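You operate a simulated robot arm through the tools that you are given. There is no shell and no other tool.

The job below is to be done with a simulated robot arm. You get a single attempt, and the scene is never put back.

TASK
Dry the wet red block in the dryer, then switch it off.
Fine: stand it on a pad and turn it under the hood, where it stays.

It is judged by the outcome, as a careful person would: the job done as asked, and still so three seconds after it is handed in. It fails if anything else is knocked over, pushed out of place, dropped, spilled or broken.

THE ROBOT
A 7-joint arm with a two-finger parallel gripper, fixed in place. Base frame: the origin is at the foot of the arm, x ahead of it, y to its left, z up; the work surface is at about z = 0. Lengths are in m, angles in rad, forces in N, time in s.
With the tool pointing down near the work surface it reaches from about 0.24 to 0.62 m from the base axis. Its first joint turns from -1.152 to 1.152 rad. Payload 2.6 kg.
The tool frame sits at the grasp point between the pads (the TCP): z along the fingers, y along the line on which they close. The tips reach 0.03 m beyond it. The gripper opens to 0.094 m. The fingers are 0.028 m wide and 0.01 m thick; the gripper's body (0.05 by 0.096 m) begins 0.055 m behind the TCP.
Orientation is that of the tool frame in the base frame, as [roll, pitch, yaw] about the fixed x, y, z axes, in that order (R = Rz(yaw) Ry(pitch) Rx(roll)). With the fingers straight down and closing along the base's y, the tool's x points along the base's -x, its y along +y and its z along -z.

THE INTERFACE
- The arm moves only by the tool drive_tool. Its arguments are lists of equal length, an entry for each row: "dp": the shift along the tool's x, y, z in units of 30 mm (1.0 is 30 mm), a list of three; "dr": the turn, a rotation vector about the tool's x, y, z in units of 8 degrees (1.0 is 8 degrees), a list of three; "gripper": the gripper command, from -1 (fully open) to 1 (shut), values between in proportion. In form: {"dp": [[dx, dy, dz], ...], "dr": [[ax, ay, az], ...], "gripper": [gripper, ...]}. A call has 1 to 20 rows; each row shifts and turns the commanded pose from where the row before left it, along the tool's axes as they then stand. A call with a number of a shift or a turn outside -1 to 1 is refused whole. Rows are played at 5 a second. More than 0.05 m and 0.15 rad between two rows, or a gripper value outside its range, and nothing of the call is played. A pose out of reach is approached as far as the arm can. The call stops where the force on the tool passes 70 N (or 10 N more than at its start, if that is more) or the arm is blocked; 0.2 s more then pass. The fingers move at their own pace (about 0.072 m/s each) and stop on an object; they squeeze with about 43 N. The grip force told is the motor's: it shows also when the fingers shut on nothing. Time passes only in rows, and 0.2 s behind the last, so rows that do not move let the fingers close. The reply holds the time, the measured pose of the TCP, the force on the tool along the base axes, the opening and the grip force, in the units named above and with some noise, with the torque about the TCP (base axes, N m) and any sound that the robot's microphone picked up, and new pictures: "pictures" is both (left out), scene, wrist or none.
- Cameras (640 x 400 px; columns grow to the right, rows downward): "scene" is fixed at [0.044, 0.4368, 0.5644]; the picture's right is [-0.70, -0.72, 0.00], its down [-0.40, 0.39, -0.83] and it looks along [0.59, -0.58, -0.56] (base axes); focal length 228 px, centre (320, 200). "wrist" rides on the gripper at [0.076, 0.014, -0.102] in the tool frame; the picture's right is [-0.18, 0.98, 0.00], its down [-0.75, -0.14, -0.64] and it looks along [-0.63, -0.12, 0.77] (tool axes); focal length 243 px, centre (320, 200). There is no depth. A picture from a camera that has moved, and an enlarged one, comes with that camera's place and axes in the base frame and with its lens.
- close_up(camera, box): a new picture of the part [left, top, right, bottom] of that camera's present view, enlarged. The clock stands still meanwhile.
- sign_off(): hands the job in; it is judged then, once.

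Nothing tells you positions but the pictures and the camera data. Unless the task says otherwise, let go and move clear before handing in.

The tools are called after ">>>" as a command line: name --argument value ..., lists and objects as JSON in quotes. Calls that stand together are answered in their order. drive_tool: Moves the arm, as the interface text tells. Its arguments: {"type":"object","properties":{"dp":{"type":"array","items":{"type":"array","items":{"type":"number"}}},"dr":{"type":"array","items":{"type":"array","items":{"type":"number"}}},"gripper":{"type":"array","items":{"type":"number"}},"pictures":{"type":"string","enum":["both","scene","wrist","none"]}},"required":["dp","dr","gripper"]} The other tools are called the same way: close_up (camera, box) takes an enlarged picture of a part of a camera's view; sign_off () hands the job in.

At the start:

```text
clock: 0.0
position: [0.2955, 0.0146, 0.455]
ee_rot: [3.141, 0.0, -3.141]
contact_force: [0.1, 0.3, -0.6]
torque: [-0.01, 0.01, -0.01]
gripper_width: 0.094
finger_force: 0.1
```

scene: 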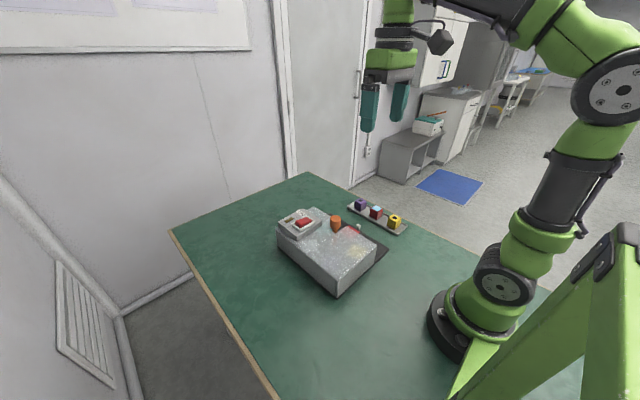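
wrist: 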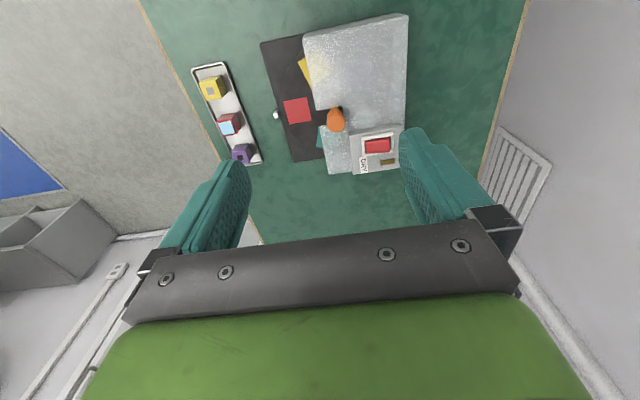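

I see a tray with three small blocks (purple, red/blue-topped, yellow), and a dryer with a hood, an orange knob or peg, a turntable with coloured pads and a red switch. I'll look closer before moving.

>>> close_up --camera "scene" --box '[260, 180, 420, 300]'

>>> close_up --camera "wrist" --box '[180, 0, 430, 190]'

```text
3.33 times, centred on (340, 240) of scene
camera zoom: at [0.044, 0.4368, 0.5644], right [-0.7, -0.72, 0.0], down [-0.4, 0.39, -0.83], along [0.59, -0.58, -0.56], focal length 761 px, centre (253, 67)
```

zoom: 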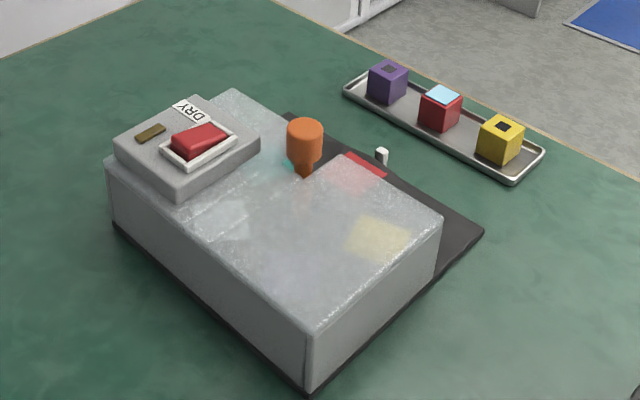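

```text
2.11 times, centred on (305, 95) of wrist
camera zoom: at [0.219, 0.0306, 0.559], right [0.18, 0.98, 0.0], down [0.75, -0.14, 0.64], along [0.63, -0.12, -0.77], focal length 511 px, centre (352, 421)
```

zoom: 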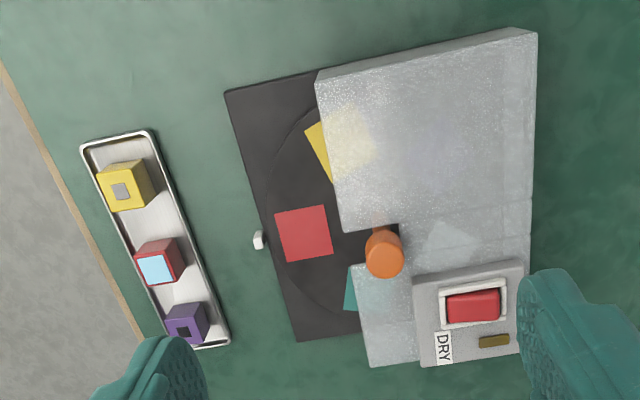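

I can see the turntable with its orange knob roughly at (0.41, 0.03), and the wet red block is in the tray on the right. I'll zoom in on the switch, blocks and hood for detail.

>>> close_up --camera "scene" --box '[275, 195, 335, 235]'

>>> close_up --camera "wrist" --box '[340, 110, 420, 180]'

>>> close_up --camera "scene" --box '[320, 190, 410, 250]'

>>> close_up --camera "wrist" --box '[180, 55, 280, 175]'

>>> close_up --camera "wrist" --box '[255, 30, 375, 170]'

```text
10.00 times, centred on (305, 215) of scene
camera zoom: at [0.044, 0.4368, 0.5644], right [-0.7, -0.72, 0.0], down [-0.4, 0.39, -0.83], along [0.59, -0.58, -0.56], focal length 2284 px, centre (470, 50)
```

zoom: 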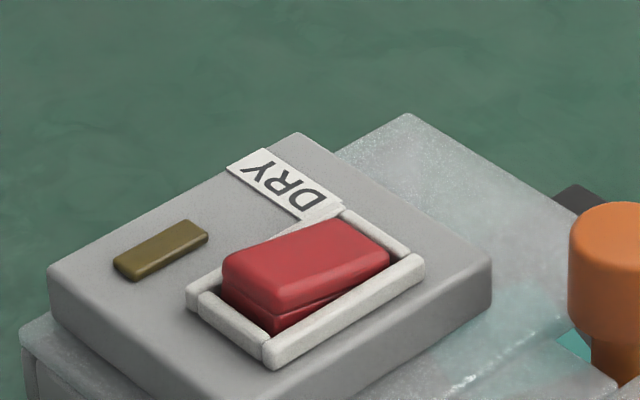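

```text
5.71 times, centred on (380, 145) of wrist
camera zoom: at [0.219, 0.0306, 0.559], right [0.18, 0.98, 0.0], down [0.75, -0.14, 0.64], along [0.63, -0.12, -0.77], focal length 1386 px, centre (-23, 514)
```

zoom: 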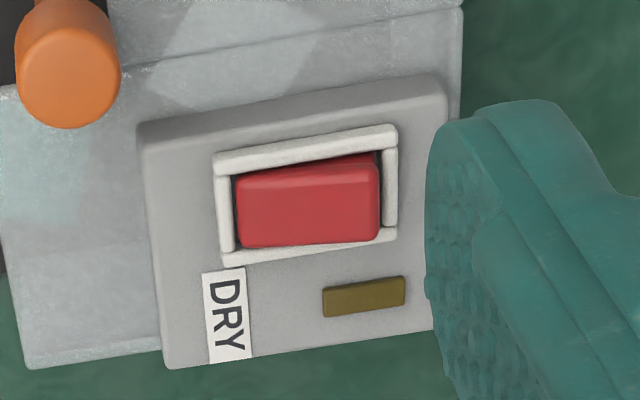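

```text
6.67 times, centred on (365, 220) of scene
camera zoom: at [0.044, 0.4368, 0.5644], right [-0.7, -0.72, 0.0], down [-0.4, 0.39, -0.83], along [0.59, -0.58, -0.56], focal length 1523 px, centre (20, 67)
```

zoom: 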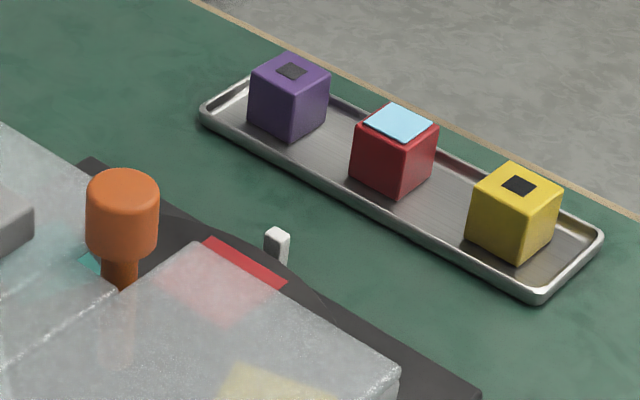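

```text
3.33 times, centred on (230, 115) of wrist
camera zoom: at [0.219, 0.0306, 0.559], right [0.18, 0.98, 0.0], down [0.75, -0.14, 0.64], along [0.63, -0.12, -0.77], focal length 809 px, centre (620, 483)
```

zoom: 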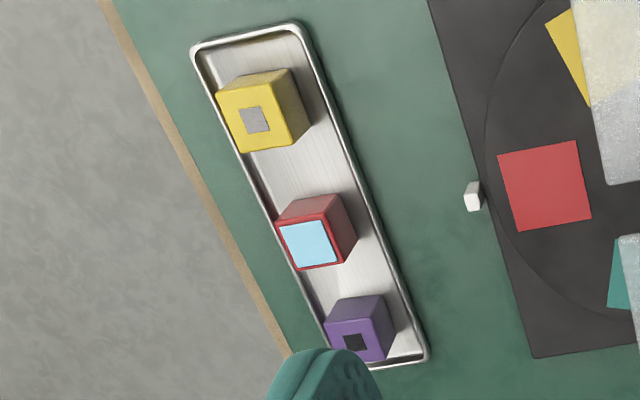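

```text
2.86 times, centred on (315, 100) of wrist
camera zoom: at [0.219, 0.0306, 0.559], right [0.18, 0.98, 0.0], down [0.75, -0.14, 0.64], along [0.63, -0.12, -0.77], focal length 693 px, centre (334, 486)
```

zoom: 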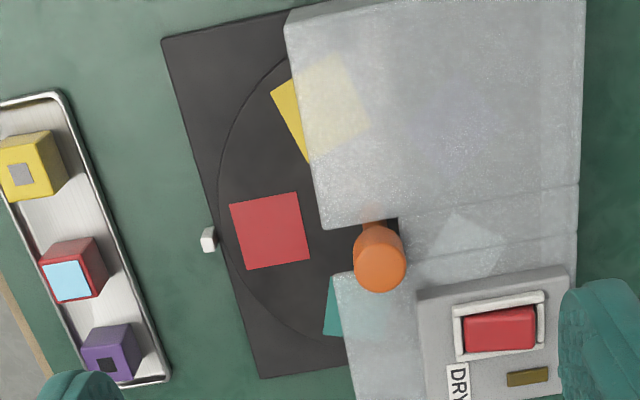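

The block has a light-blue wet top, at about (0.40, -0.213). The hood is about 0.083 m high with the knob top at about (0.396, 0.024, 0.13), and the rocker is at about (0.46, 0.10, 0.12) with its lamp dark. I'll move above the red block first.

>>> drive_tool --dp '[[-0.29, -0.632, 0.7], [-0.29, -0.632, 0.7], [-0.29, -0.632, 0.7], [-0.29, -0.632, 0.7], [-0.29, -0.632, 0.7], [-0.29, -0.632, 0.7], [-0.29, -0.632, 0.7], [-0.29, -0.632, 0.7], [-0.29, -0.632, 0.7], [-0.29, -0.632, 0.7], [-0.29, -0.632, 0.7], [-0.29, -0.632, 0.7]]' --dr '[[0, 0, 0], [0, 0, 0], [0, 0, 0], [0, 0, 0], [0, 0, 0], [0, 0, 0], [0, 0, 0], [0, 0, 0], [0, 0, 0], [0, 0, 0], [0, 0, 0], [0, 0, 0]]' --gripper '[-1, -1, -1, -1, -1, -1, -0.4, -0.4, -0.4, -0.4, -0.4, -0.4]' --pictures "both"

```text
clock: 2.6
position: [0.3998, -0.2147, 0.203]
ee_rot: [3.141, 0.002, 3.141]
contact_force: [-0.6, 0.4, 0.3]
torque: [-0.01, -0.01, -0.01]
gripper_width: 0.066
finger_force: 0.1
camera wrist: at [0.3231, -0.1985, 0.3062], right [0.19, 0.98, 0.0], down [0.75, -0.14, 0.64], along [0.63, -0.12, -0.77], focal length 243 px, centre (320, 200)
```

scene: 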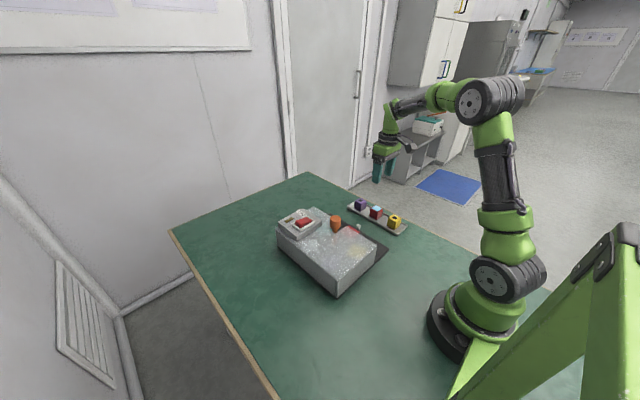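
wrist: 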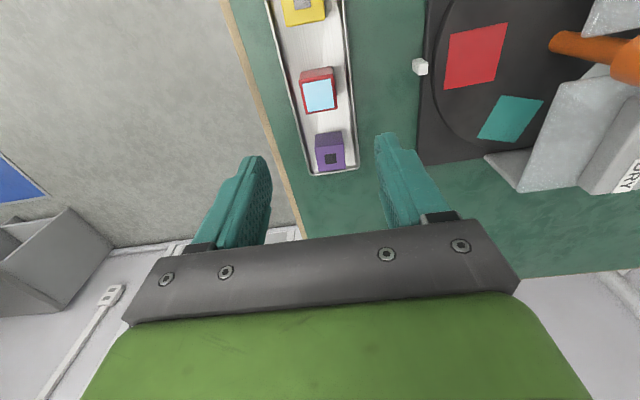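

I'm now above the tray and can see the red block between the yellow and purple ones. I'll zoom in to fix its position and yaw precisely, and to look at the turntable.

>>> close_up --camera "wrist" --box '[250, 0, 410, 180]'

>>> close_up --camera "wrist" --box '[400, 0, 640, 200]'

```text
2.22 times, centred on (330, 90) of wrist
camera zoom: at [0.3231, -0.1985, 0.3062], right [0.19, 0.98, 0.0], down [0.75, -0.14, 0.64], along [0.63, -0.12, -0.77], focal length 539 px, centre (298, 444)
```

zoom: 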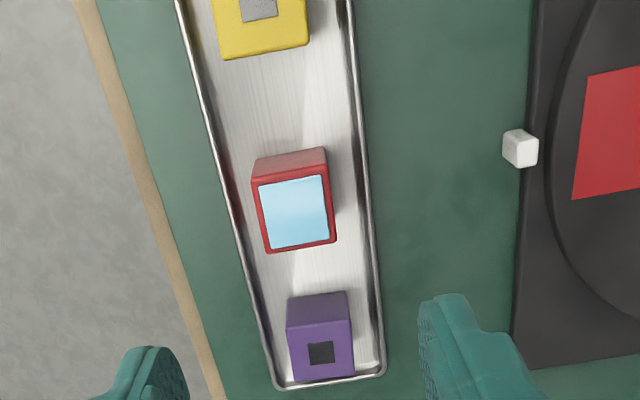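

```text
2.00 times, centred on (520, 100) of wrist
camera zoom: at [0.3231, -0.1985, 0.3062], right [0.19, 0.98, 0.0], down [0.75, -0.14, 0.64], along [0.63, -0.12, -0.77], focal length 485 px, centre (-80, 400)
```

zoom: 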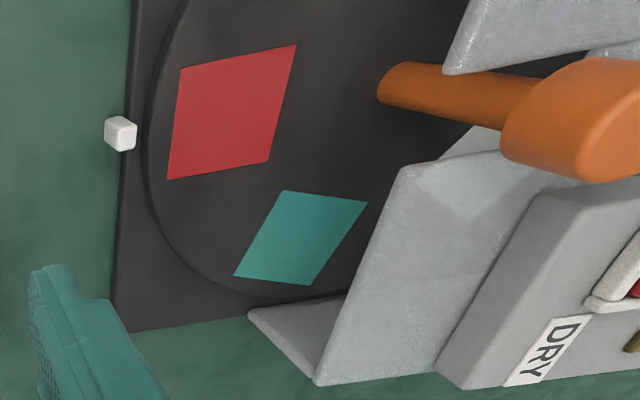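

The gripper is centred over the red block, whose top is at about z = 0.044 and which is about 0.033 m wide. I'll come down part of the way with a narrower opening and check again.

>>> drive_tool --dp '[[0, 0, 0.9], [0, 0, 0.9], [0, 0, 0.9], [0, 0, 0.9], [0, 0, 0.3]]' --dr '[[0, 0, 0], [0, 0, 0], [0, 0, 0], [0, 0, 0], [0, 0, 0]]' --gripper '[-0.1, -0.1, -0.1, -0.1, -0.1]' --pictures "both"

>>> close_up --camera "wrist" --box '[180, 80, 460, 260]'

>>> close_up --camera "scene" --box '[330, 150, 430, 240]'

```text
clock: 3.8
position: [0.4001, -0.2134, 0.0862]
ee_rot: [3.142, 0.001, 3.14]
contact_force: [-0.3, -0.3, -0.2]
torque: [0.02, -0.02, 0.0]
gripper_width: 0.0516
finger_force: 0.1
camera wrist: at [0.3237, -0.1979, 0.19], right [0.18, 0.98, 0.0], down [0.75, -0.14, 0.64], along [0.63, -0.12, -0.77], focal length 243 px, centre (320, 200)
```

scene: 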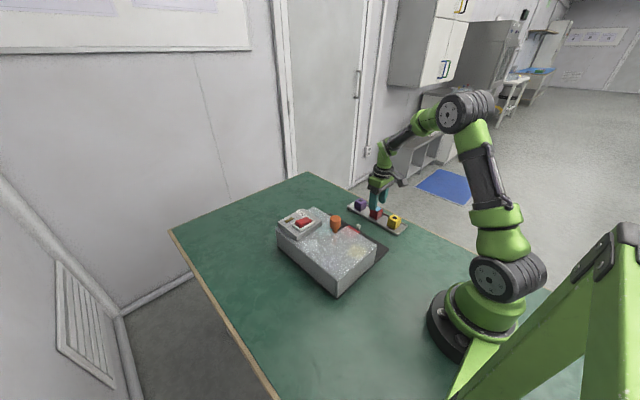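
wrist: 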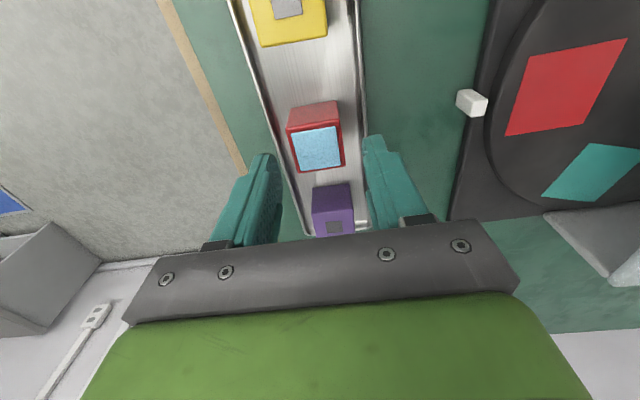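

```text
2.22 times, centred on (320, 170) of wrist
camera zoom: at [0.3237, -0.1979, 0.19], right [0.18, 0.98, 0.0], down [0.75, -0.14, 0.64], along [0.63, -0.12, -0.77], focal length 539 px, centre (320, 267)
```

zoom: 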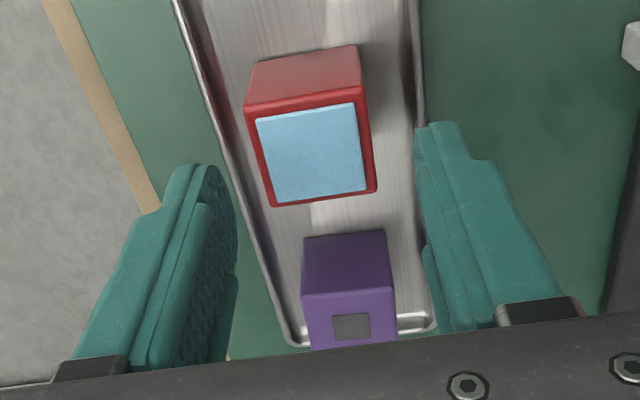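

```text
4.44 times, centred on (380, 195) of scene
camera zoom: at [0.044, 0.4368, 0.5644], right [-0.7, -0.72, 0.0], down [-0.4, 0.39, -0.83], along [0.59, -0.58, -0.56], focal length 1015 px, centre (53, 222)
```

zoom: 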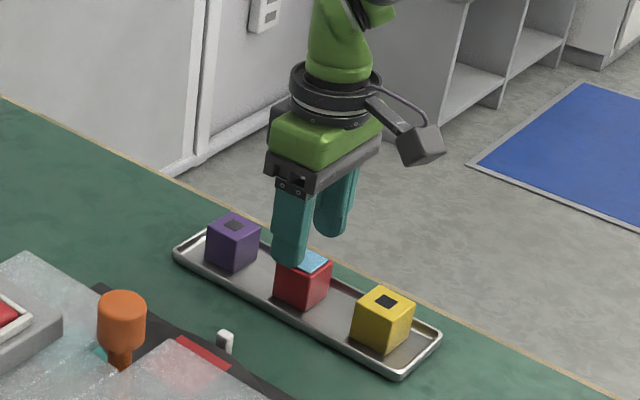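

The block is centred at (0.399, -0.214), right under the fingers. I'll lower to grasp height and close.

>>> drive_tool --dp '[[0, 0, 0.5], [0, 0, 0.5], [0, 0, 0.3], [0, 0, 0], [0, 0, 0], [0, 0, 0], [0, 0, 0]]' --dr '[[0, 0, 0], [0, 0, 0], [0, 0, 0], [0, 0, 0], [0, 0, 0], [0, 0, 0], [0, 0, 0]]' --gripper '[-0.1, -0.1, -0.1, -0.1, 1, 1, 1]' --pictures "both"

>>> close_up --camera "scene" --box '[330, 150, 430, 240]'

```text
clock: 5.4
position: [0.3992, -0.2146, 0.0482]
ee_rot: [3.141, 0.0, 3.141]
contact_force: [0.2, -0.4, -0.4]
torque: [0.03, 0.01, -0.02]
gripper_width: 0.035
finger_force: 43.0
camera wrist: at [0.3233, -0.1979, 0.1517], right [0.18, 0.98, 0.0], down [0.75, -0.14, 0.64], along [0.63, -0.12, -0.77], focal length 243 px, centre (320, 200)
```

scene: 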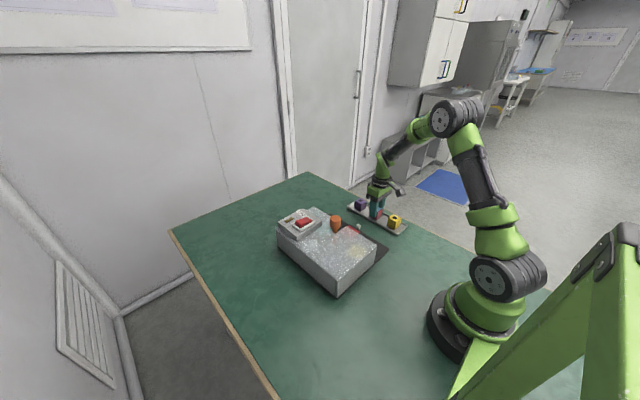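
wrist: 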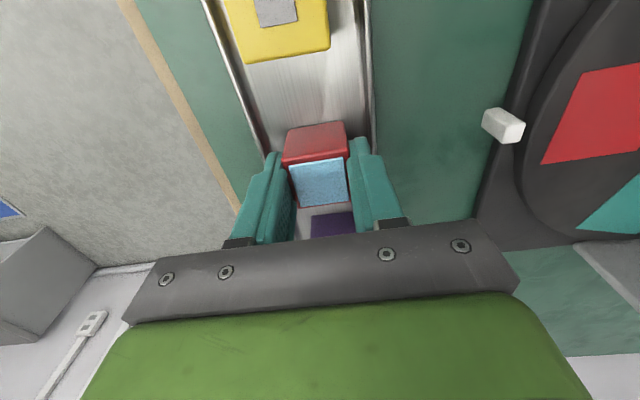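

```text
4.44 times, centred on (380, 195) of scene
camera zoom: at [0.044, 0.4368, 0.5644], right [-0.7, -0.72, 0.0], down [-0.4, 0.39, -0.83], along [0.59, -0.58, -0.56], focal length 1015 px, centre (53, 222)
```

zoom: 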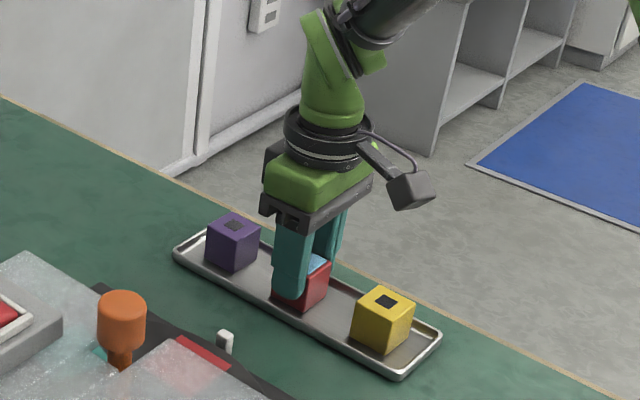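

The block is gripped at 0.035 m. I'll lift it straight up, then turn the tool 90° so the camera faces the hood while moving toward the red pad at height.

>>> drive_tool --dp '[[0, 0, -0.5], [0, 0, -0.9], [0, 0, -0.9], [0, 0, -0.9], [0, 0, -0.5]]' --dr '[[0, 0, 0], [0, 0, 0], [0, 0, 0], [0, 0, 0], [0, 0, 0]]' --gripper '[1, 1, 1, 1, 1]' --pictures "scene"

>>> drive_tool --dp '[[0, 0, 0], [0, 0, 0], [0, 0, 0], [0, 0, 0], [0, 0, 0], [0, 0, 0], [0, 0, 0], [0, 0, 0], [0, 0, 0], [0, 0, 0], [0, 0, 0], [0, 0, 0]]' --dr '[[0, 0, -0.95], [0, 0, -0.95], [0, 0, -0.95], [0, 0, -0.95], [0, 0, -0.95], [0, 0, -0.95], [0, 0, -0.95], [0, 0, -0.95], [0, 0, -0.95], [0, 0, -0.95], [0, 0, -0.95], [0, 0, -0.8]]' --gripper '[1, 1, 1, 1, 1, 1, 1, 1, 1, 1, 1, 1]' --pictures "both"

```text
clock: 6.6
position: [0.3993, -0.214, 0.1594]
ee_rot: [3.14, 0.001, 3.141]
contact_force: [0.2, 0.3, -0.3]
torque: [-0.04, 0.01, 0.04]
gripper_width: 0.0351
finger_force: 43.6
```

scene: 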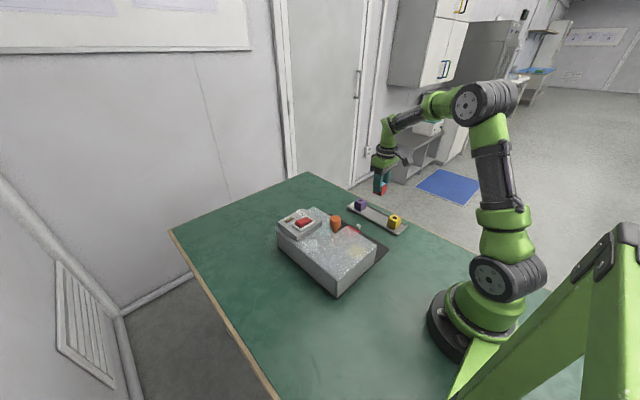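

```text
clock: 9.2
position: [0.399, -0.2147, 0.1589]
ee_rot: [-3.141, 0.0, -1.569]
contact_force: [0.6, 0.0, -1.4]
torque: [0.0, -0.02, 0.02]
gripper_width: 0.0349
finger_force: 43.3
camera wrist: at [0.3852, -0.2881, 0.2621], right [-0.98, 0.18, 0.0], down [0.14, 0.75, 0.64], along [0.12, 0.63, -0.77], focal length 243 px, centre (320, 200)
```

scene: 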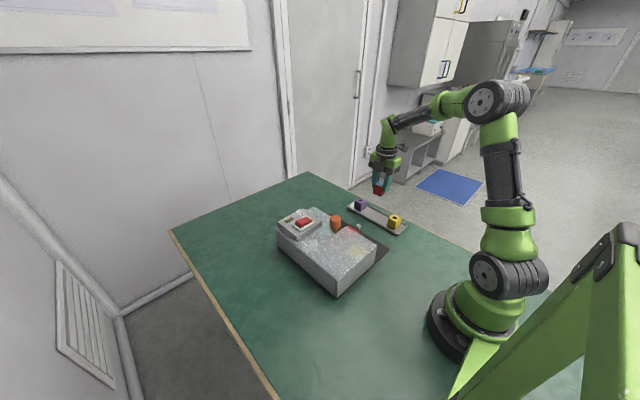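
wrist: 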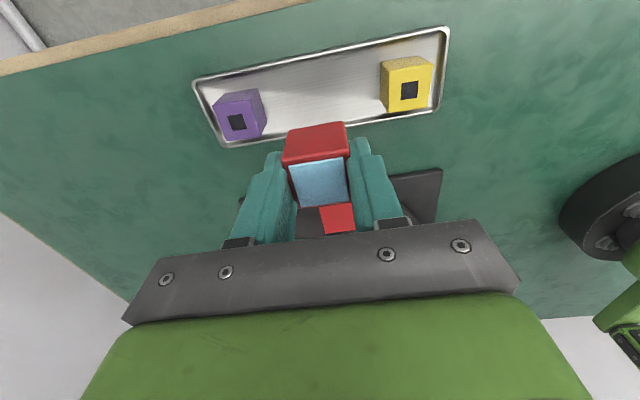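

The tool turned freely with the block held. I'll now move over to the red pad at about (0.4035, -0.052), staying high, and check from the camera.

>>> drive_tool --dp '[[-0.9, -0.025, 0], [-0.9, -0.025, 0], [-0.9, -0.025, 0], [-0.9, -0.025, 0], [-0.9, -0.025, 0], [-0.9, -0.025, 0]]' --dr '[[0, 0, 0], [0, 0, 0], [0, 0, 0], [0, 0, 0], [0, 0, 0], [0, 0, 0]]' --gripper '[1, 1, 1, 1, 1, 1]' --pictures "both"

>>> close_up --camera "wrist" --box '[180, 60, 500, 260]'

>>> close_up --camera "scene" --box '[270, 140, 430, 260]'

```text
clock: 10.6
position: [0.4041, -0.0512, 0.1583]
ee_rot: [-3.14, 0.0, -1.573]
contact_force: [-0.2, -0.7, -1.3]
torque: [0.0, 0.04, -0.02]
gripper_width: 0.0348
finger_force: 42.8
camera wrist: at [0.3905, -0.1259, 0.2624], right [-0.98, 0.19, 0.0], down [0.14, 0.75, 0.64], along [0.12, 0.63, -0.77], focal length 243 px, centre (320, 200)
```

scene: 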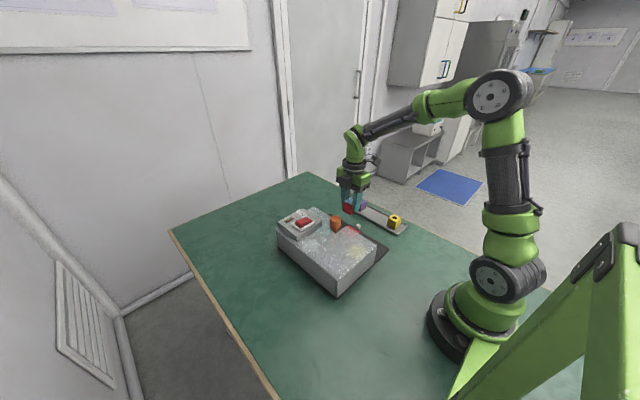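
wrist: 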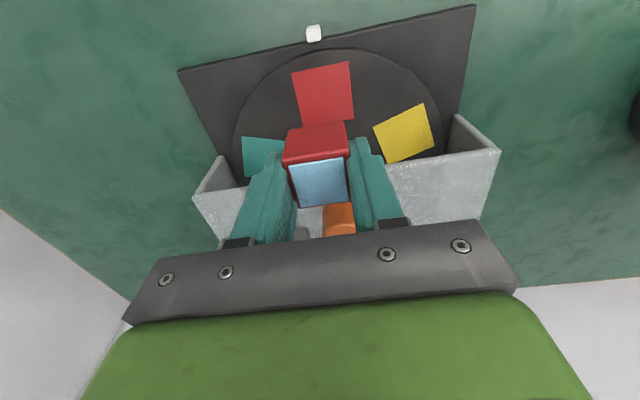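

```text
2.00 times, centred on (340, 160) of wrist
camera zoom: at [0.3905, -0.1259, 0.2624], right [-0.98, 0.19, 0.0], down [0.14, 0.75, 0.64], along [0.12, 0.63, -0.77], focal length 485 px, centre (280, 280)
```

zoom: 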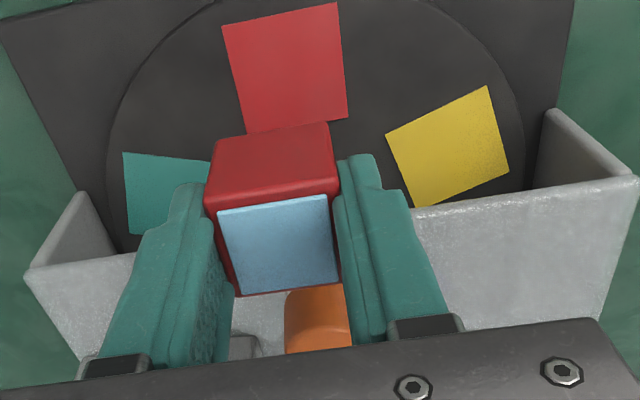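

```text
3.33 times, centred on (350, 200) of scene
camera zoom: at [0.044, 0.4368, 0.5644], right [-0.7, -0.72, 0.0], down [-0.4, 0.39, -0.83], along [0.59, -0.58, -0.56], focal length 761 px, centre (220, 200)
```

zoom: 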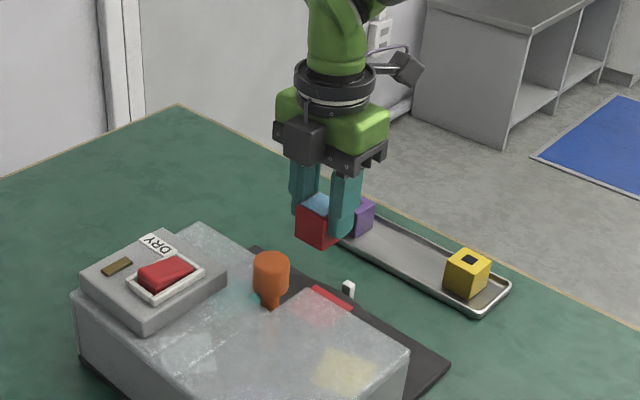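

The red pad's centre measures as (0.401, -0.051), and the block is almost exactly above it. I'll correct 3 mm in x and come down to just above the pad.

>>> drive_tool --dp '[[0, 0.1, 0.6], [0, 0, 0.8], [0, 0, 0.8], [0, 0, 0.6], [0, 0, 0.1]]' --dr '[[0, 0, 0], [0, 0, 0], [0, 0, 0], [0, 0, 0], [0, 0, 0]]' --gripper '[1, 1, 1, 1, 1]' --pictures "both"

>>> close_up --camera "wrist" --box '[180, 60, 500, 260]'

>>> close_up --camera "scene" --box '[310, 190, 390, 250]'

```text
clock: 11.8
position: [0.4012, -0.0521, 0.0717]
ee_rot: [-3.14, 0.0, -1.571]
contact_force: [-0.6, -0.7, -0.1]
torque: [-0.03, 0.02, -0.03]
gripper_width: 0.035
finger_force: 42.9
camera wrist: at [0.3867, -0.126, 0.1749], right [-0.98, 0.18, 0.0], down [0.14, 0.75, 0.64], along [0.12, 0.63, -0.77], focal length 243 px, centre (320, 200)
```

scene: 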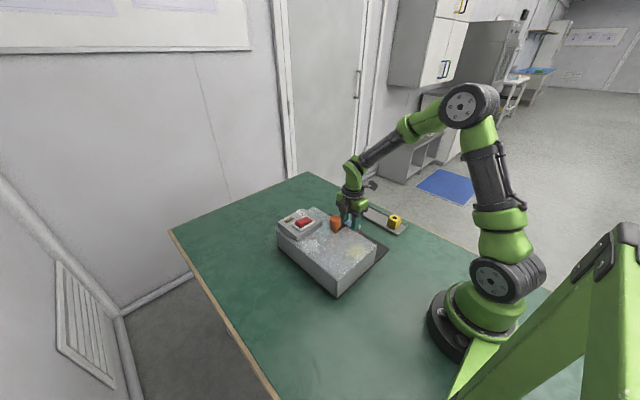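
wrist: 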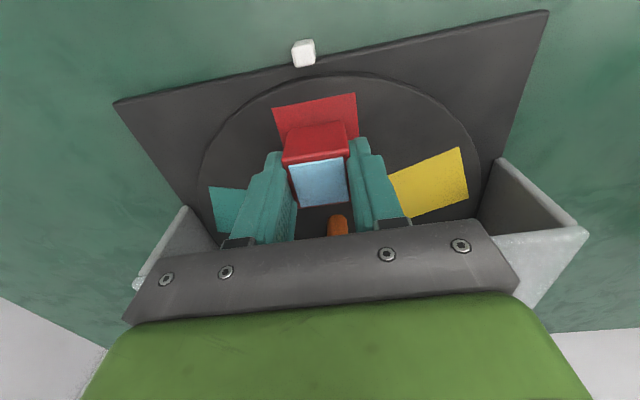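

```text
2.00 times, centred on (340, 160) of wrist
camera zoom: at [0.3867, -0.126, 0.1749], right [-0.98, 0.18, 0.0], down [0.14, 0.75, 0.64], along [0.12, 0.63, -0.77], focal length 485 px, centre (280, 280)
```

zoom: 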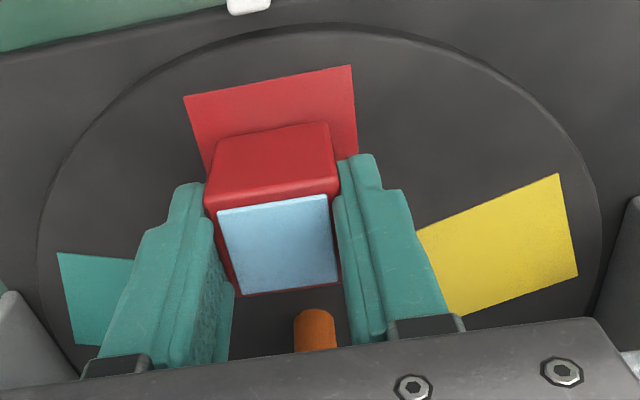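

```text
6.67 times, centred on (350, 220) of scene
camera zoom: at [0.044, 0.4368, 0.5644], right [-0.7, -0.72, 0.0], down [-0.4, 0.39, -0.83], along [0.59, -0.58, -0.56], focal length 1523 px, centre (120, 67)
```

zoom: 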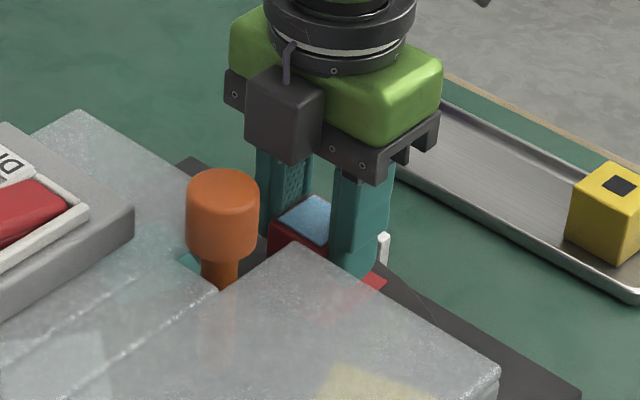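

The block is over the red pad with a few centimetres left to go, and it is clear of the hood and marker. I'll lower in small steps, watching the contact force.

>>> drive_tool --dp '[[-0.06, 0, 0.2], [0, 0, 0.2], [0, 0, 0]]' --dr '[[0, 0, 0], [0, 0, 0], [0, 0, 0]]' --gripper '[1, 1, 1]' --pictures "wrist"

>>> close_up --camera "wrist" --box '[230, 70, 430, 230]'

```text
clock: 12.6
position: [0.4044, -0.0496, 0.0651]
ee_rot: [-3.128, -0.003, -1.569]
contact_force: [-6.6, -0.7, 58.8]
torque: [0.12, 0.83, 0.52]
gripper_width: 0.0351
finger_force: 42.8
camera wrist: at [0.3887, -0.1242, 0.1679], right [-0.98, 0.18, -0.01], down [0.13, 0.76, 0.64], along [0.13, 0.63, -0.77], focal length 243 px, centre (320, 200)
```

wrist: 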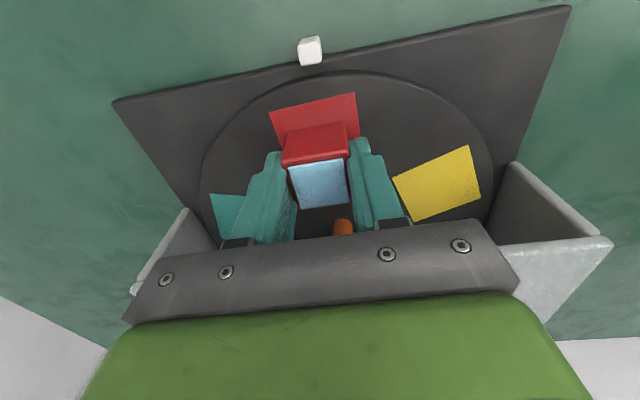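

```text
2.50 times, centred on (330, 150) of wrist
camera zoom: at [0.3887, -0.1242, 0.1679], right [-0.98, 0.18, -0.01], down [0.13, 0.76, 0.64], along [0.13, 0.63, -0.77], focal length 606 px, centre (295, 325)
```

zoom: 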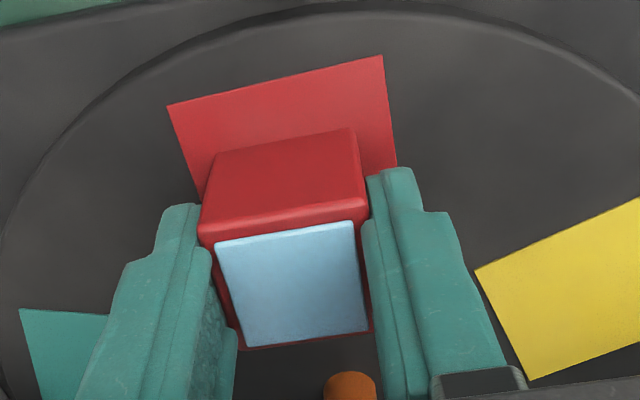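

The block touched down already at TCP z ≈ 0.065, so the turntable surface is higher than I assumed, at about z ≈ 0.022. I'll ease off the pressure, shift 3 mm to centre on the pad, and set it down lightly.

>>> drive_tool --dp '[[0, 0, -0.33], [0.09, 0, 0], [0, 0, 0.1], [0, 0, 0]]' --dr '[[0, 0, 0], [0, 0, 0], [0, 0, 0], [0, 0, 0]]' --gripper '[1, 1, 1, 1]' --pictures "wrist"

>>> close_up --camera "scene" --box '[310, 190, 390, 250]'

>>> close_up --camera "wrist" --box '[230, 70, 430, 230]'

```text
clock: 13.6
position: [0.4022, -0.0523, 0.0661]
ee_rot: [-3.14, 0.0, -1.571]
contact_force: [0.0, 0.3, -1.7]
torque: [-0.02, 0.01, -0.03]
gripper_width: 0.0351
finger_force: 43.6
camera wrist: at [0.3866, -0.1271, 0.1697], right [-0.98, 0.18, 0.0], down [0.14, 0.75, 0.64], along [0.12, 0.63, -0.77], focal length 243 px, centre (320, 200)
```

wrist: 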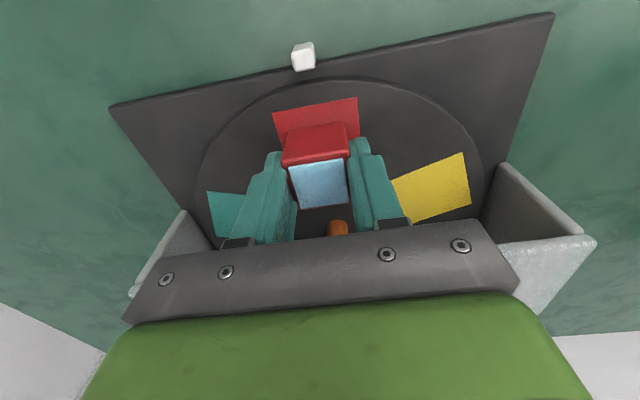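

```text
6.67 times, centred on (350, 220) of scene
camera zoom: at [0.044, 0.4368, 0.5644], right [-0.7, -0.72, 0.0], down [-0.4, 0.39, -0.83], along [0.59, -0.58, -0.56], focal length 1523 px, centre (120, 67)
```

zoom: 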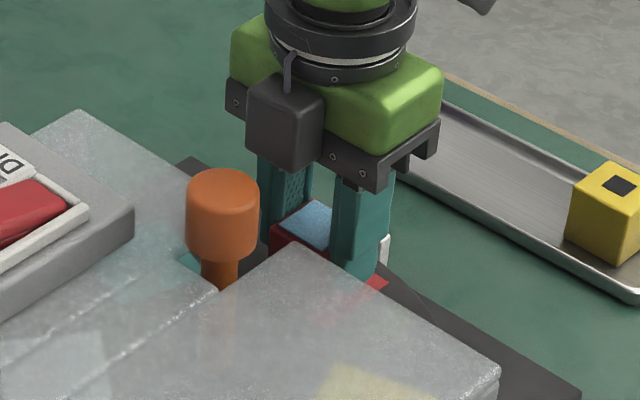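

```text
2.50 times, centred on (330, 150) of wrist
camera zoom: at [0.3866, -0.1271, 0.1697], right [-0.98, 0.18, 0.0], down [0.14, 0.75, 0.64], along [0.12, 0.63, -0.77], focal length 606 px, centre (295, 325)
```

zoom: 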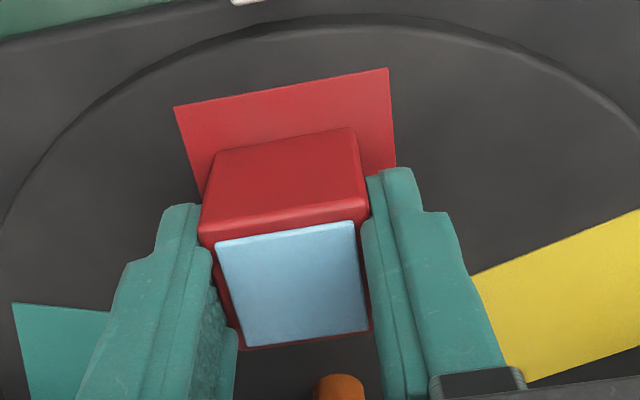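

The block is centred on the pad, resting within about a millimetre. I'll settle it the last bit, open the fingers modestly, and rise straight up.

>>> drive_tool --dp '[[0, 0, 0.05], [0, 0, 0], [0, 0, 0], [0, 0, 0], [0, 0, 0]]' --dr '[[0, 0, 0], [0, 0, 0], [0, 0, 0], [0, 0, 0], [0, 0, 0]]' --gripper '[1, 1, 0.1, -0.1, -0.1]' --pictures "wrist"

>>> close_up --camera "wrist" --box '[230, 70, 430, 230]'

```text
clock: 14.8
position: [0.4019, -0.0528, 0.0649]
ee_rot: [3.141, 0.0, -1.571]
contact_force: [-0.7, -0.8, -0.4]
torque: [0.01, 0.01, 0.01]
gripper_width: 0.0517
finger_force: 0.1
camera wrist: at [0.3869, -0.1268, 0.1686], right [-0.98, 0.18, 0.0], down [0.14, 0.75, 0.64], along [0.12, 0.63, -0.77], focal length 243 px, centre (320, 200)
```

wrist: 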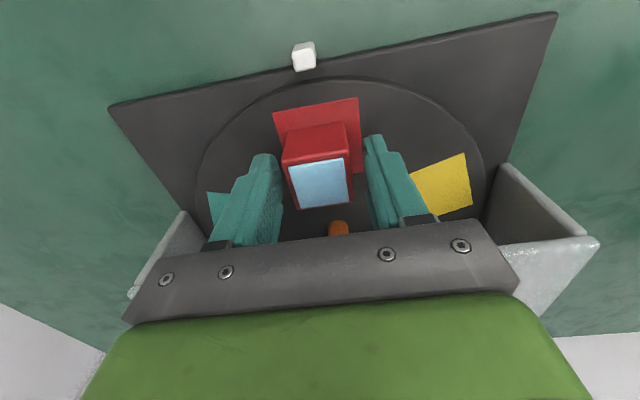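

```text
2.50 times, centred on (330, 150) of wrist
camera zoom: at [0.3869, -0.1268, 0.1686], right [-0.98, 0.18, 0.0], down [0.14, 0.75, 0.64], along [0.12, 0.63, -0.77], focal length 606 px, centre (295, 325)
```

zoom: 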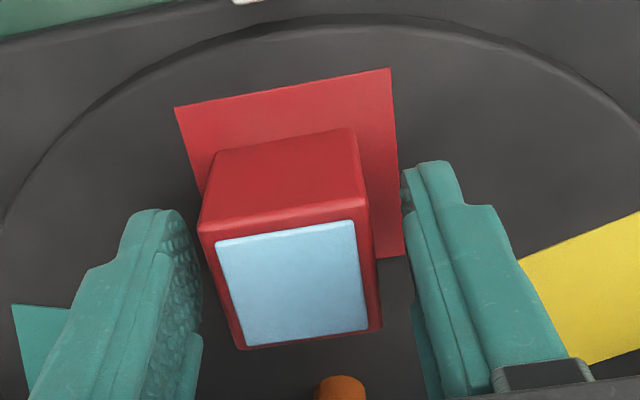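

The block now stands upright and centred on the red pad. I'll rise clear and go to look at the knob from above.

>>> drive_tool --dp '[[0, 0, -0.3], [0, 0, -0.9], [0, 0, -0.9], [0, 0, -0.9], [0, 0, -0.9], [0, 0, -0.6], [0, 0, 0]]' --dr '[[0, 0, 0], [0, 0, 0], [0, 0, 0], [0, 0, 0], [0, 0, 0], [0, 0, 0], [0, 0, 0]]' --gripper '[-0.1, -0.1, -0.1, -0.1, -0.1, -0.1, -0.1]' --pictures "both"

>>> close_up --camera "wrist" --box '[180, 30, 480, 230]'

>>> close_up --camera "scene" --box '[310, 190, 390, 250]'

```text
clock: 16.4
position: [0.4013, -0.0523, 0.1998]
ee_rot: [-3.141, 0.0, -1.57]
contact_force: [-0.1, 0.7, 0.2]
torque: [0.0, -0.02, -0.01]
gripper_width: 0.0515
finger_force: 0.0
camera wrist: at [0.3871, -0.1259, 0.3039], right [-0.98, 0.18, 0.0], down [0.14, 0.75, 0.64], along [0.12, 0.63, -0.77], focal length 243 px, centre (320, 200)
```

scene: 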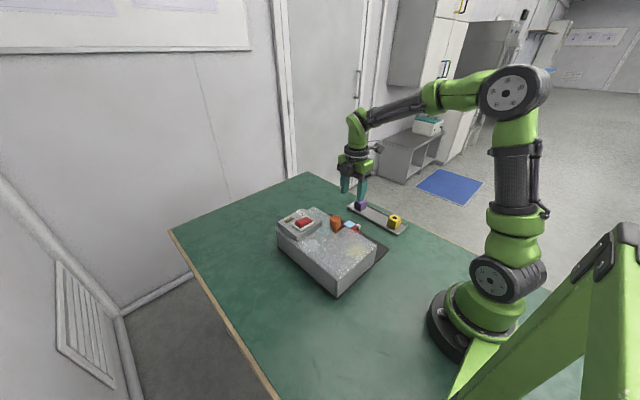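
wrist: 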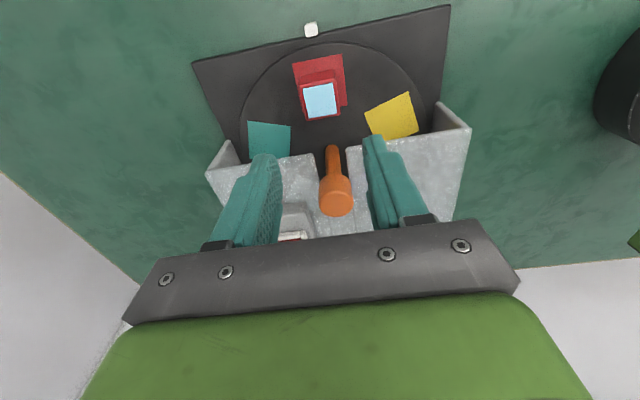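

```text
2.00 times, centred on (330, 130) of wrist
camera zoom: at [0.3871, -0.1259, 0.3039], right [-0.98, 0.18, 0.0], down [0.14, 0.75, 0.64], along [0.12, 0.63, -0.77], focal length 485 px, centre (300, 340)
```

zoom: 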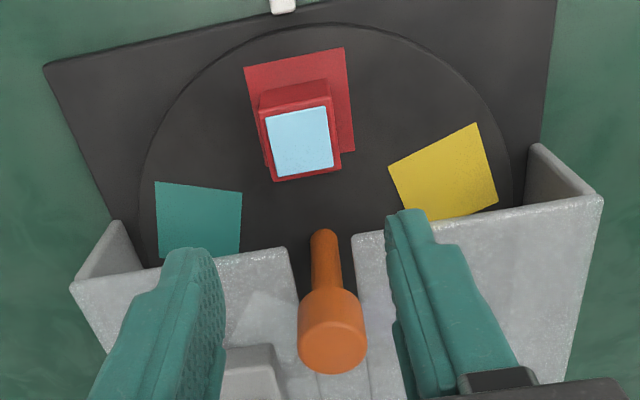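

```text
6.67 times, centred on (350, 220) of scene
camera zoom: at [0.044, 0.4368, 0.5644], right [-0.7, -0.72, 0.0], down [-0.4, 0.39, -0.83], along [0.59, -0.58, -0.56], focal length 1523 px, centre (120, 67)
```

zoom: 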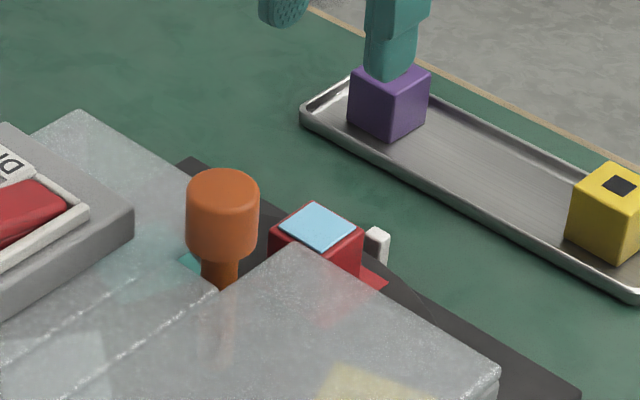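

The block is standing on the red pad, and I place the knob axis at about (0.399, 0.024) with its top at z ≈ 0.127. I'll move over the knob at height to check alignment.

>>> drive_tool --dp '[[-0.842, 0.026, 0], [-0.842, 0.026, 0], [-0.842, 0.026, 0], [0, 0, 0]]' --dr '[[0, 0, 0], [0, 0, 0], [0, 0, 0], [0, 0, 0]]' --gripper '[-0.1, -0.1, -0.1, -0.1]' --pictures "both"

>>> close_up --camera "wrist" --box '[180, 30, 480, 230]'

>>> close_up --camera "scene" --box '[280, 150, 400, 240]'

```text
clock: 17.4
position: [0.3991, 0.0242, 0.2001]
ee_rot: [3.142, 0.0, -1.572]
contact_force: [-0.6, 0.2, 0.0]
torque: [0.01, 0.0, 0.0]
gripper_width: 0.0518
finger_force: 0.1
camera wrist: at [0.3848, -0.0502, 0.3032], right [-0.98, 0.18, 0.0], down [0.14, 0.75, 0.64], along [0.12, 0.63, -0.77], focal length 243 px, centre (320, 200)
```

scene: 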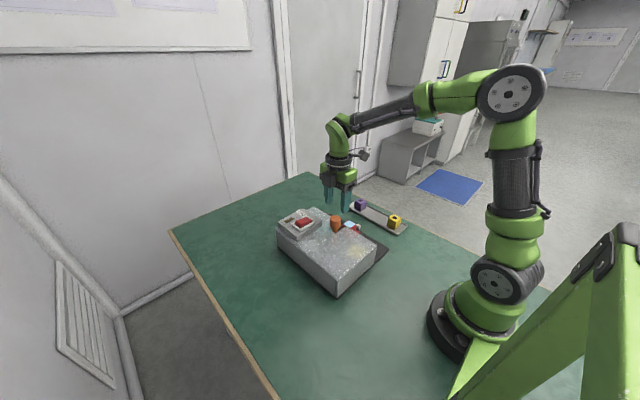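
wrist: 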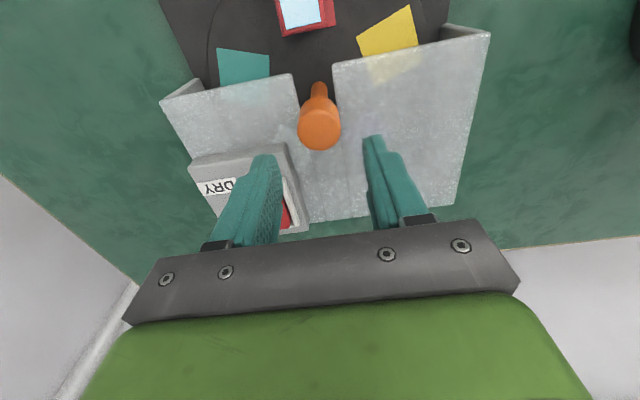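

```text
2.00 times, centred on (330, 130) of wrist
camera zoom: at [0.3848, -0.0502, 0.3032], right [-0.98, 0.18, 0.0], down [0.14, 0.75, 0.64], along [0.12, 0.63, -0.77], focal length 485 px, centre (300, 340)
```

zoom: 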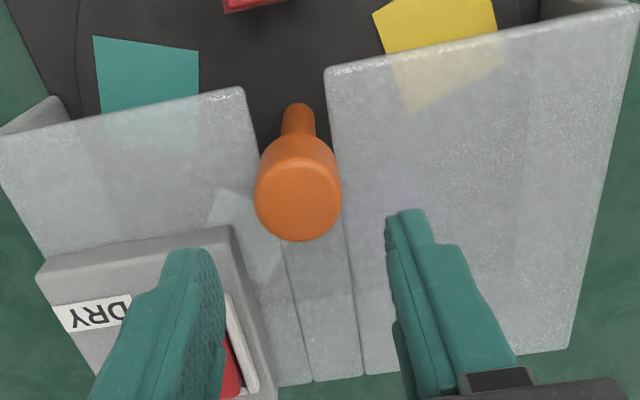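

```text
4.44 times, centred on (340, 195) of scene
camera zoom: at [0.044, 0.4368, 0.5644], right [-0.7, -0.72, 0.0], down [-0.4, 0.39, -0.83], along [0.59, -0.58, -0.56], focal length 1015 px, centre (231, 222)
```

zoom: 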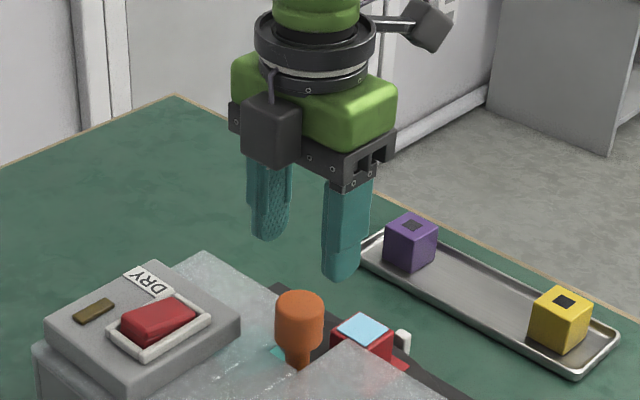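

The fingers straddle the knob well. I'll turn the tool about 16° first to stay clear of the control box, then descend and grip the knob head.

>>> drive_tool --dp '[[0, 0, 0], [0, -0.02, 0], [0, 0, 0.7], [0, 0, 0.8], [0, 0, 0.7], [0, 0, 0]]' --dr '[[0, 0, 1], [0, 0, 1], [0, 0, 0], [0, 0, 0], [0, 0, 0], [0, 0, 0]]' --gripper '[-0.04, -0.04, -0.04, -0.04, -0.04, -0.04]' --pictures "both"

>>> close_up --camera "wrist" --box '[180, 60, 480, 260]'

>>> close_up --camera "scene" --box '[280, 160, 400, 250]'

```text
clock: 18.8
position: [0.3969, 0.0226, 0.1338]
ee_rot: [-3.141, 0.0, -1.852]
contact_force: [-0.3, -0.6, -0.6]
torque: [0.02, 0.05, 0.02]
gripper_width: 0.049
finger_force: 0.0
camera wrist: at [0.3644, -0.0446, 0.2367], right [-0.89, 0.45, 0.0], down [0.34, 0.69, 0.64], along [0.29, 0.57, -0.77], focal length 243 px, centre (320, 200)
```

scene: 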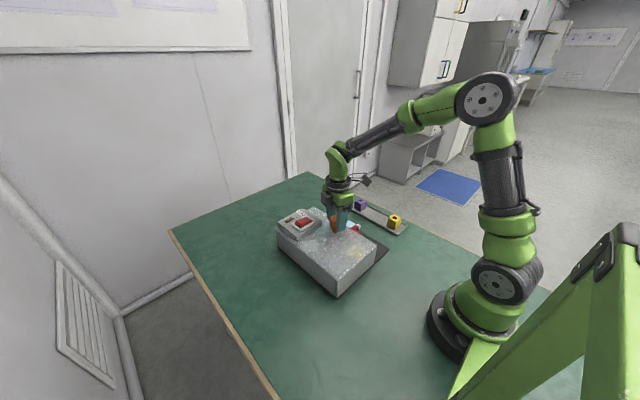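
wrist: 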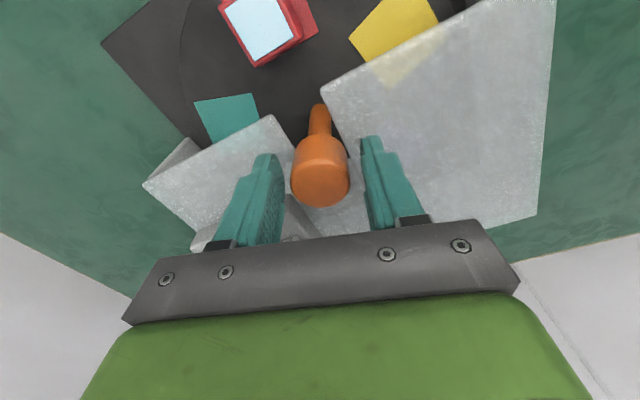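

```text
2.00 times, centred on (330, 160) of wrist
camera zoom: at [0.3644, -0.0446, 0.2367], right [-0.89, 0.45, 0.0], down [0.34, 0.69, 0.64], along [0.29, 0.57, -0.77], focal length 485 px, centre (300, 280)
```

zoom: 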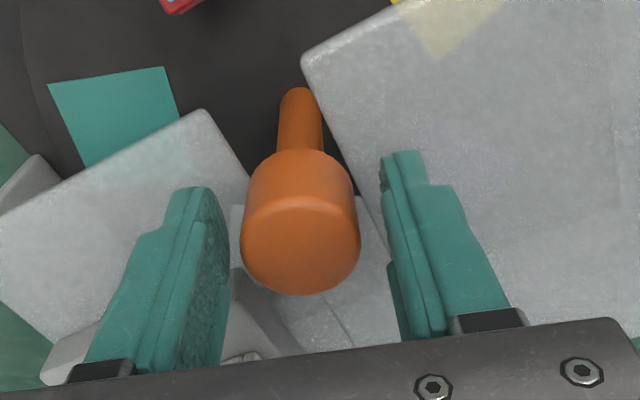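

```text
4.44 times, centred on (340, 205) of scene
camera zoom: at [0.044, 0.4368, 0.5644], right [-0.7, -0.72, 0.0], down [-0.4, 0.39, -0.83], along [0.59, -0.58, -0.56], focal length 1015 px, centre (231, 178)
```

zoom: 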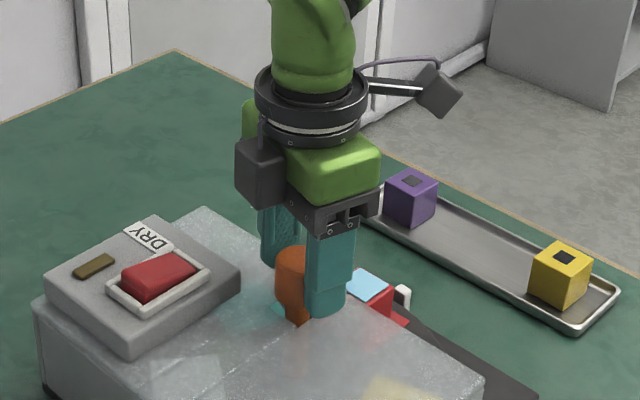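

The fingers bracket the knob head, so I'll trim by about 2 mm and close on it.

>>> drive_tool --dp '[[-0.08, -0.045, 0], [0, 0, 0], [0, 0, 0], [0, 0, 0]]' --dr '[[0, 0, 0], [0, 0, 0], [0, 0, 0], [0, 0, 0]]' --gripper '[-0.04, 1, 1, 1]' --pictures "wrist"

```text
clock: 19.8
position: [0.3995, 0.0256, 0.133]
ee_rot: [3.137, -0.003, -1.852]
contact_force: [-17.5, -0.4, 7.5]
torque: [-0.14, -0.04, -0.01]
gripper_width: 0.0338
finger_force: 45.0
camera wrist: at [0.3658, -0.0424, 0.2369], right [-0.89, 0.45, 0.0], down [0.35, 0.68, 0.64], along [0.29, 0.57, -0.77], focal length 243 px, centre (320, 200)
```

wrist: 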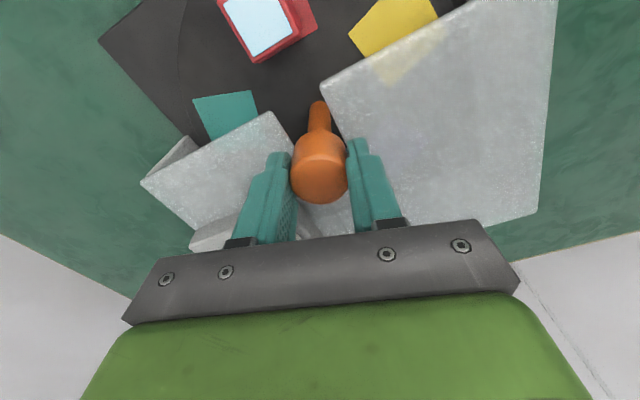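

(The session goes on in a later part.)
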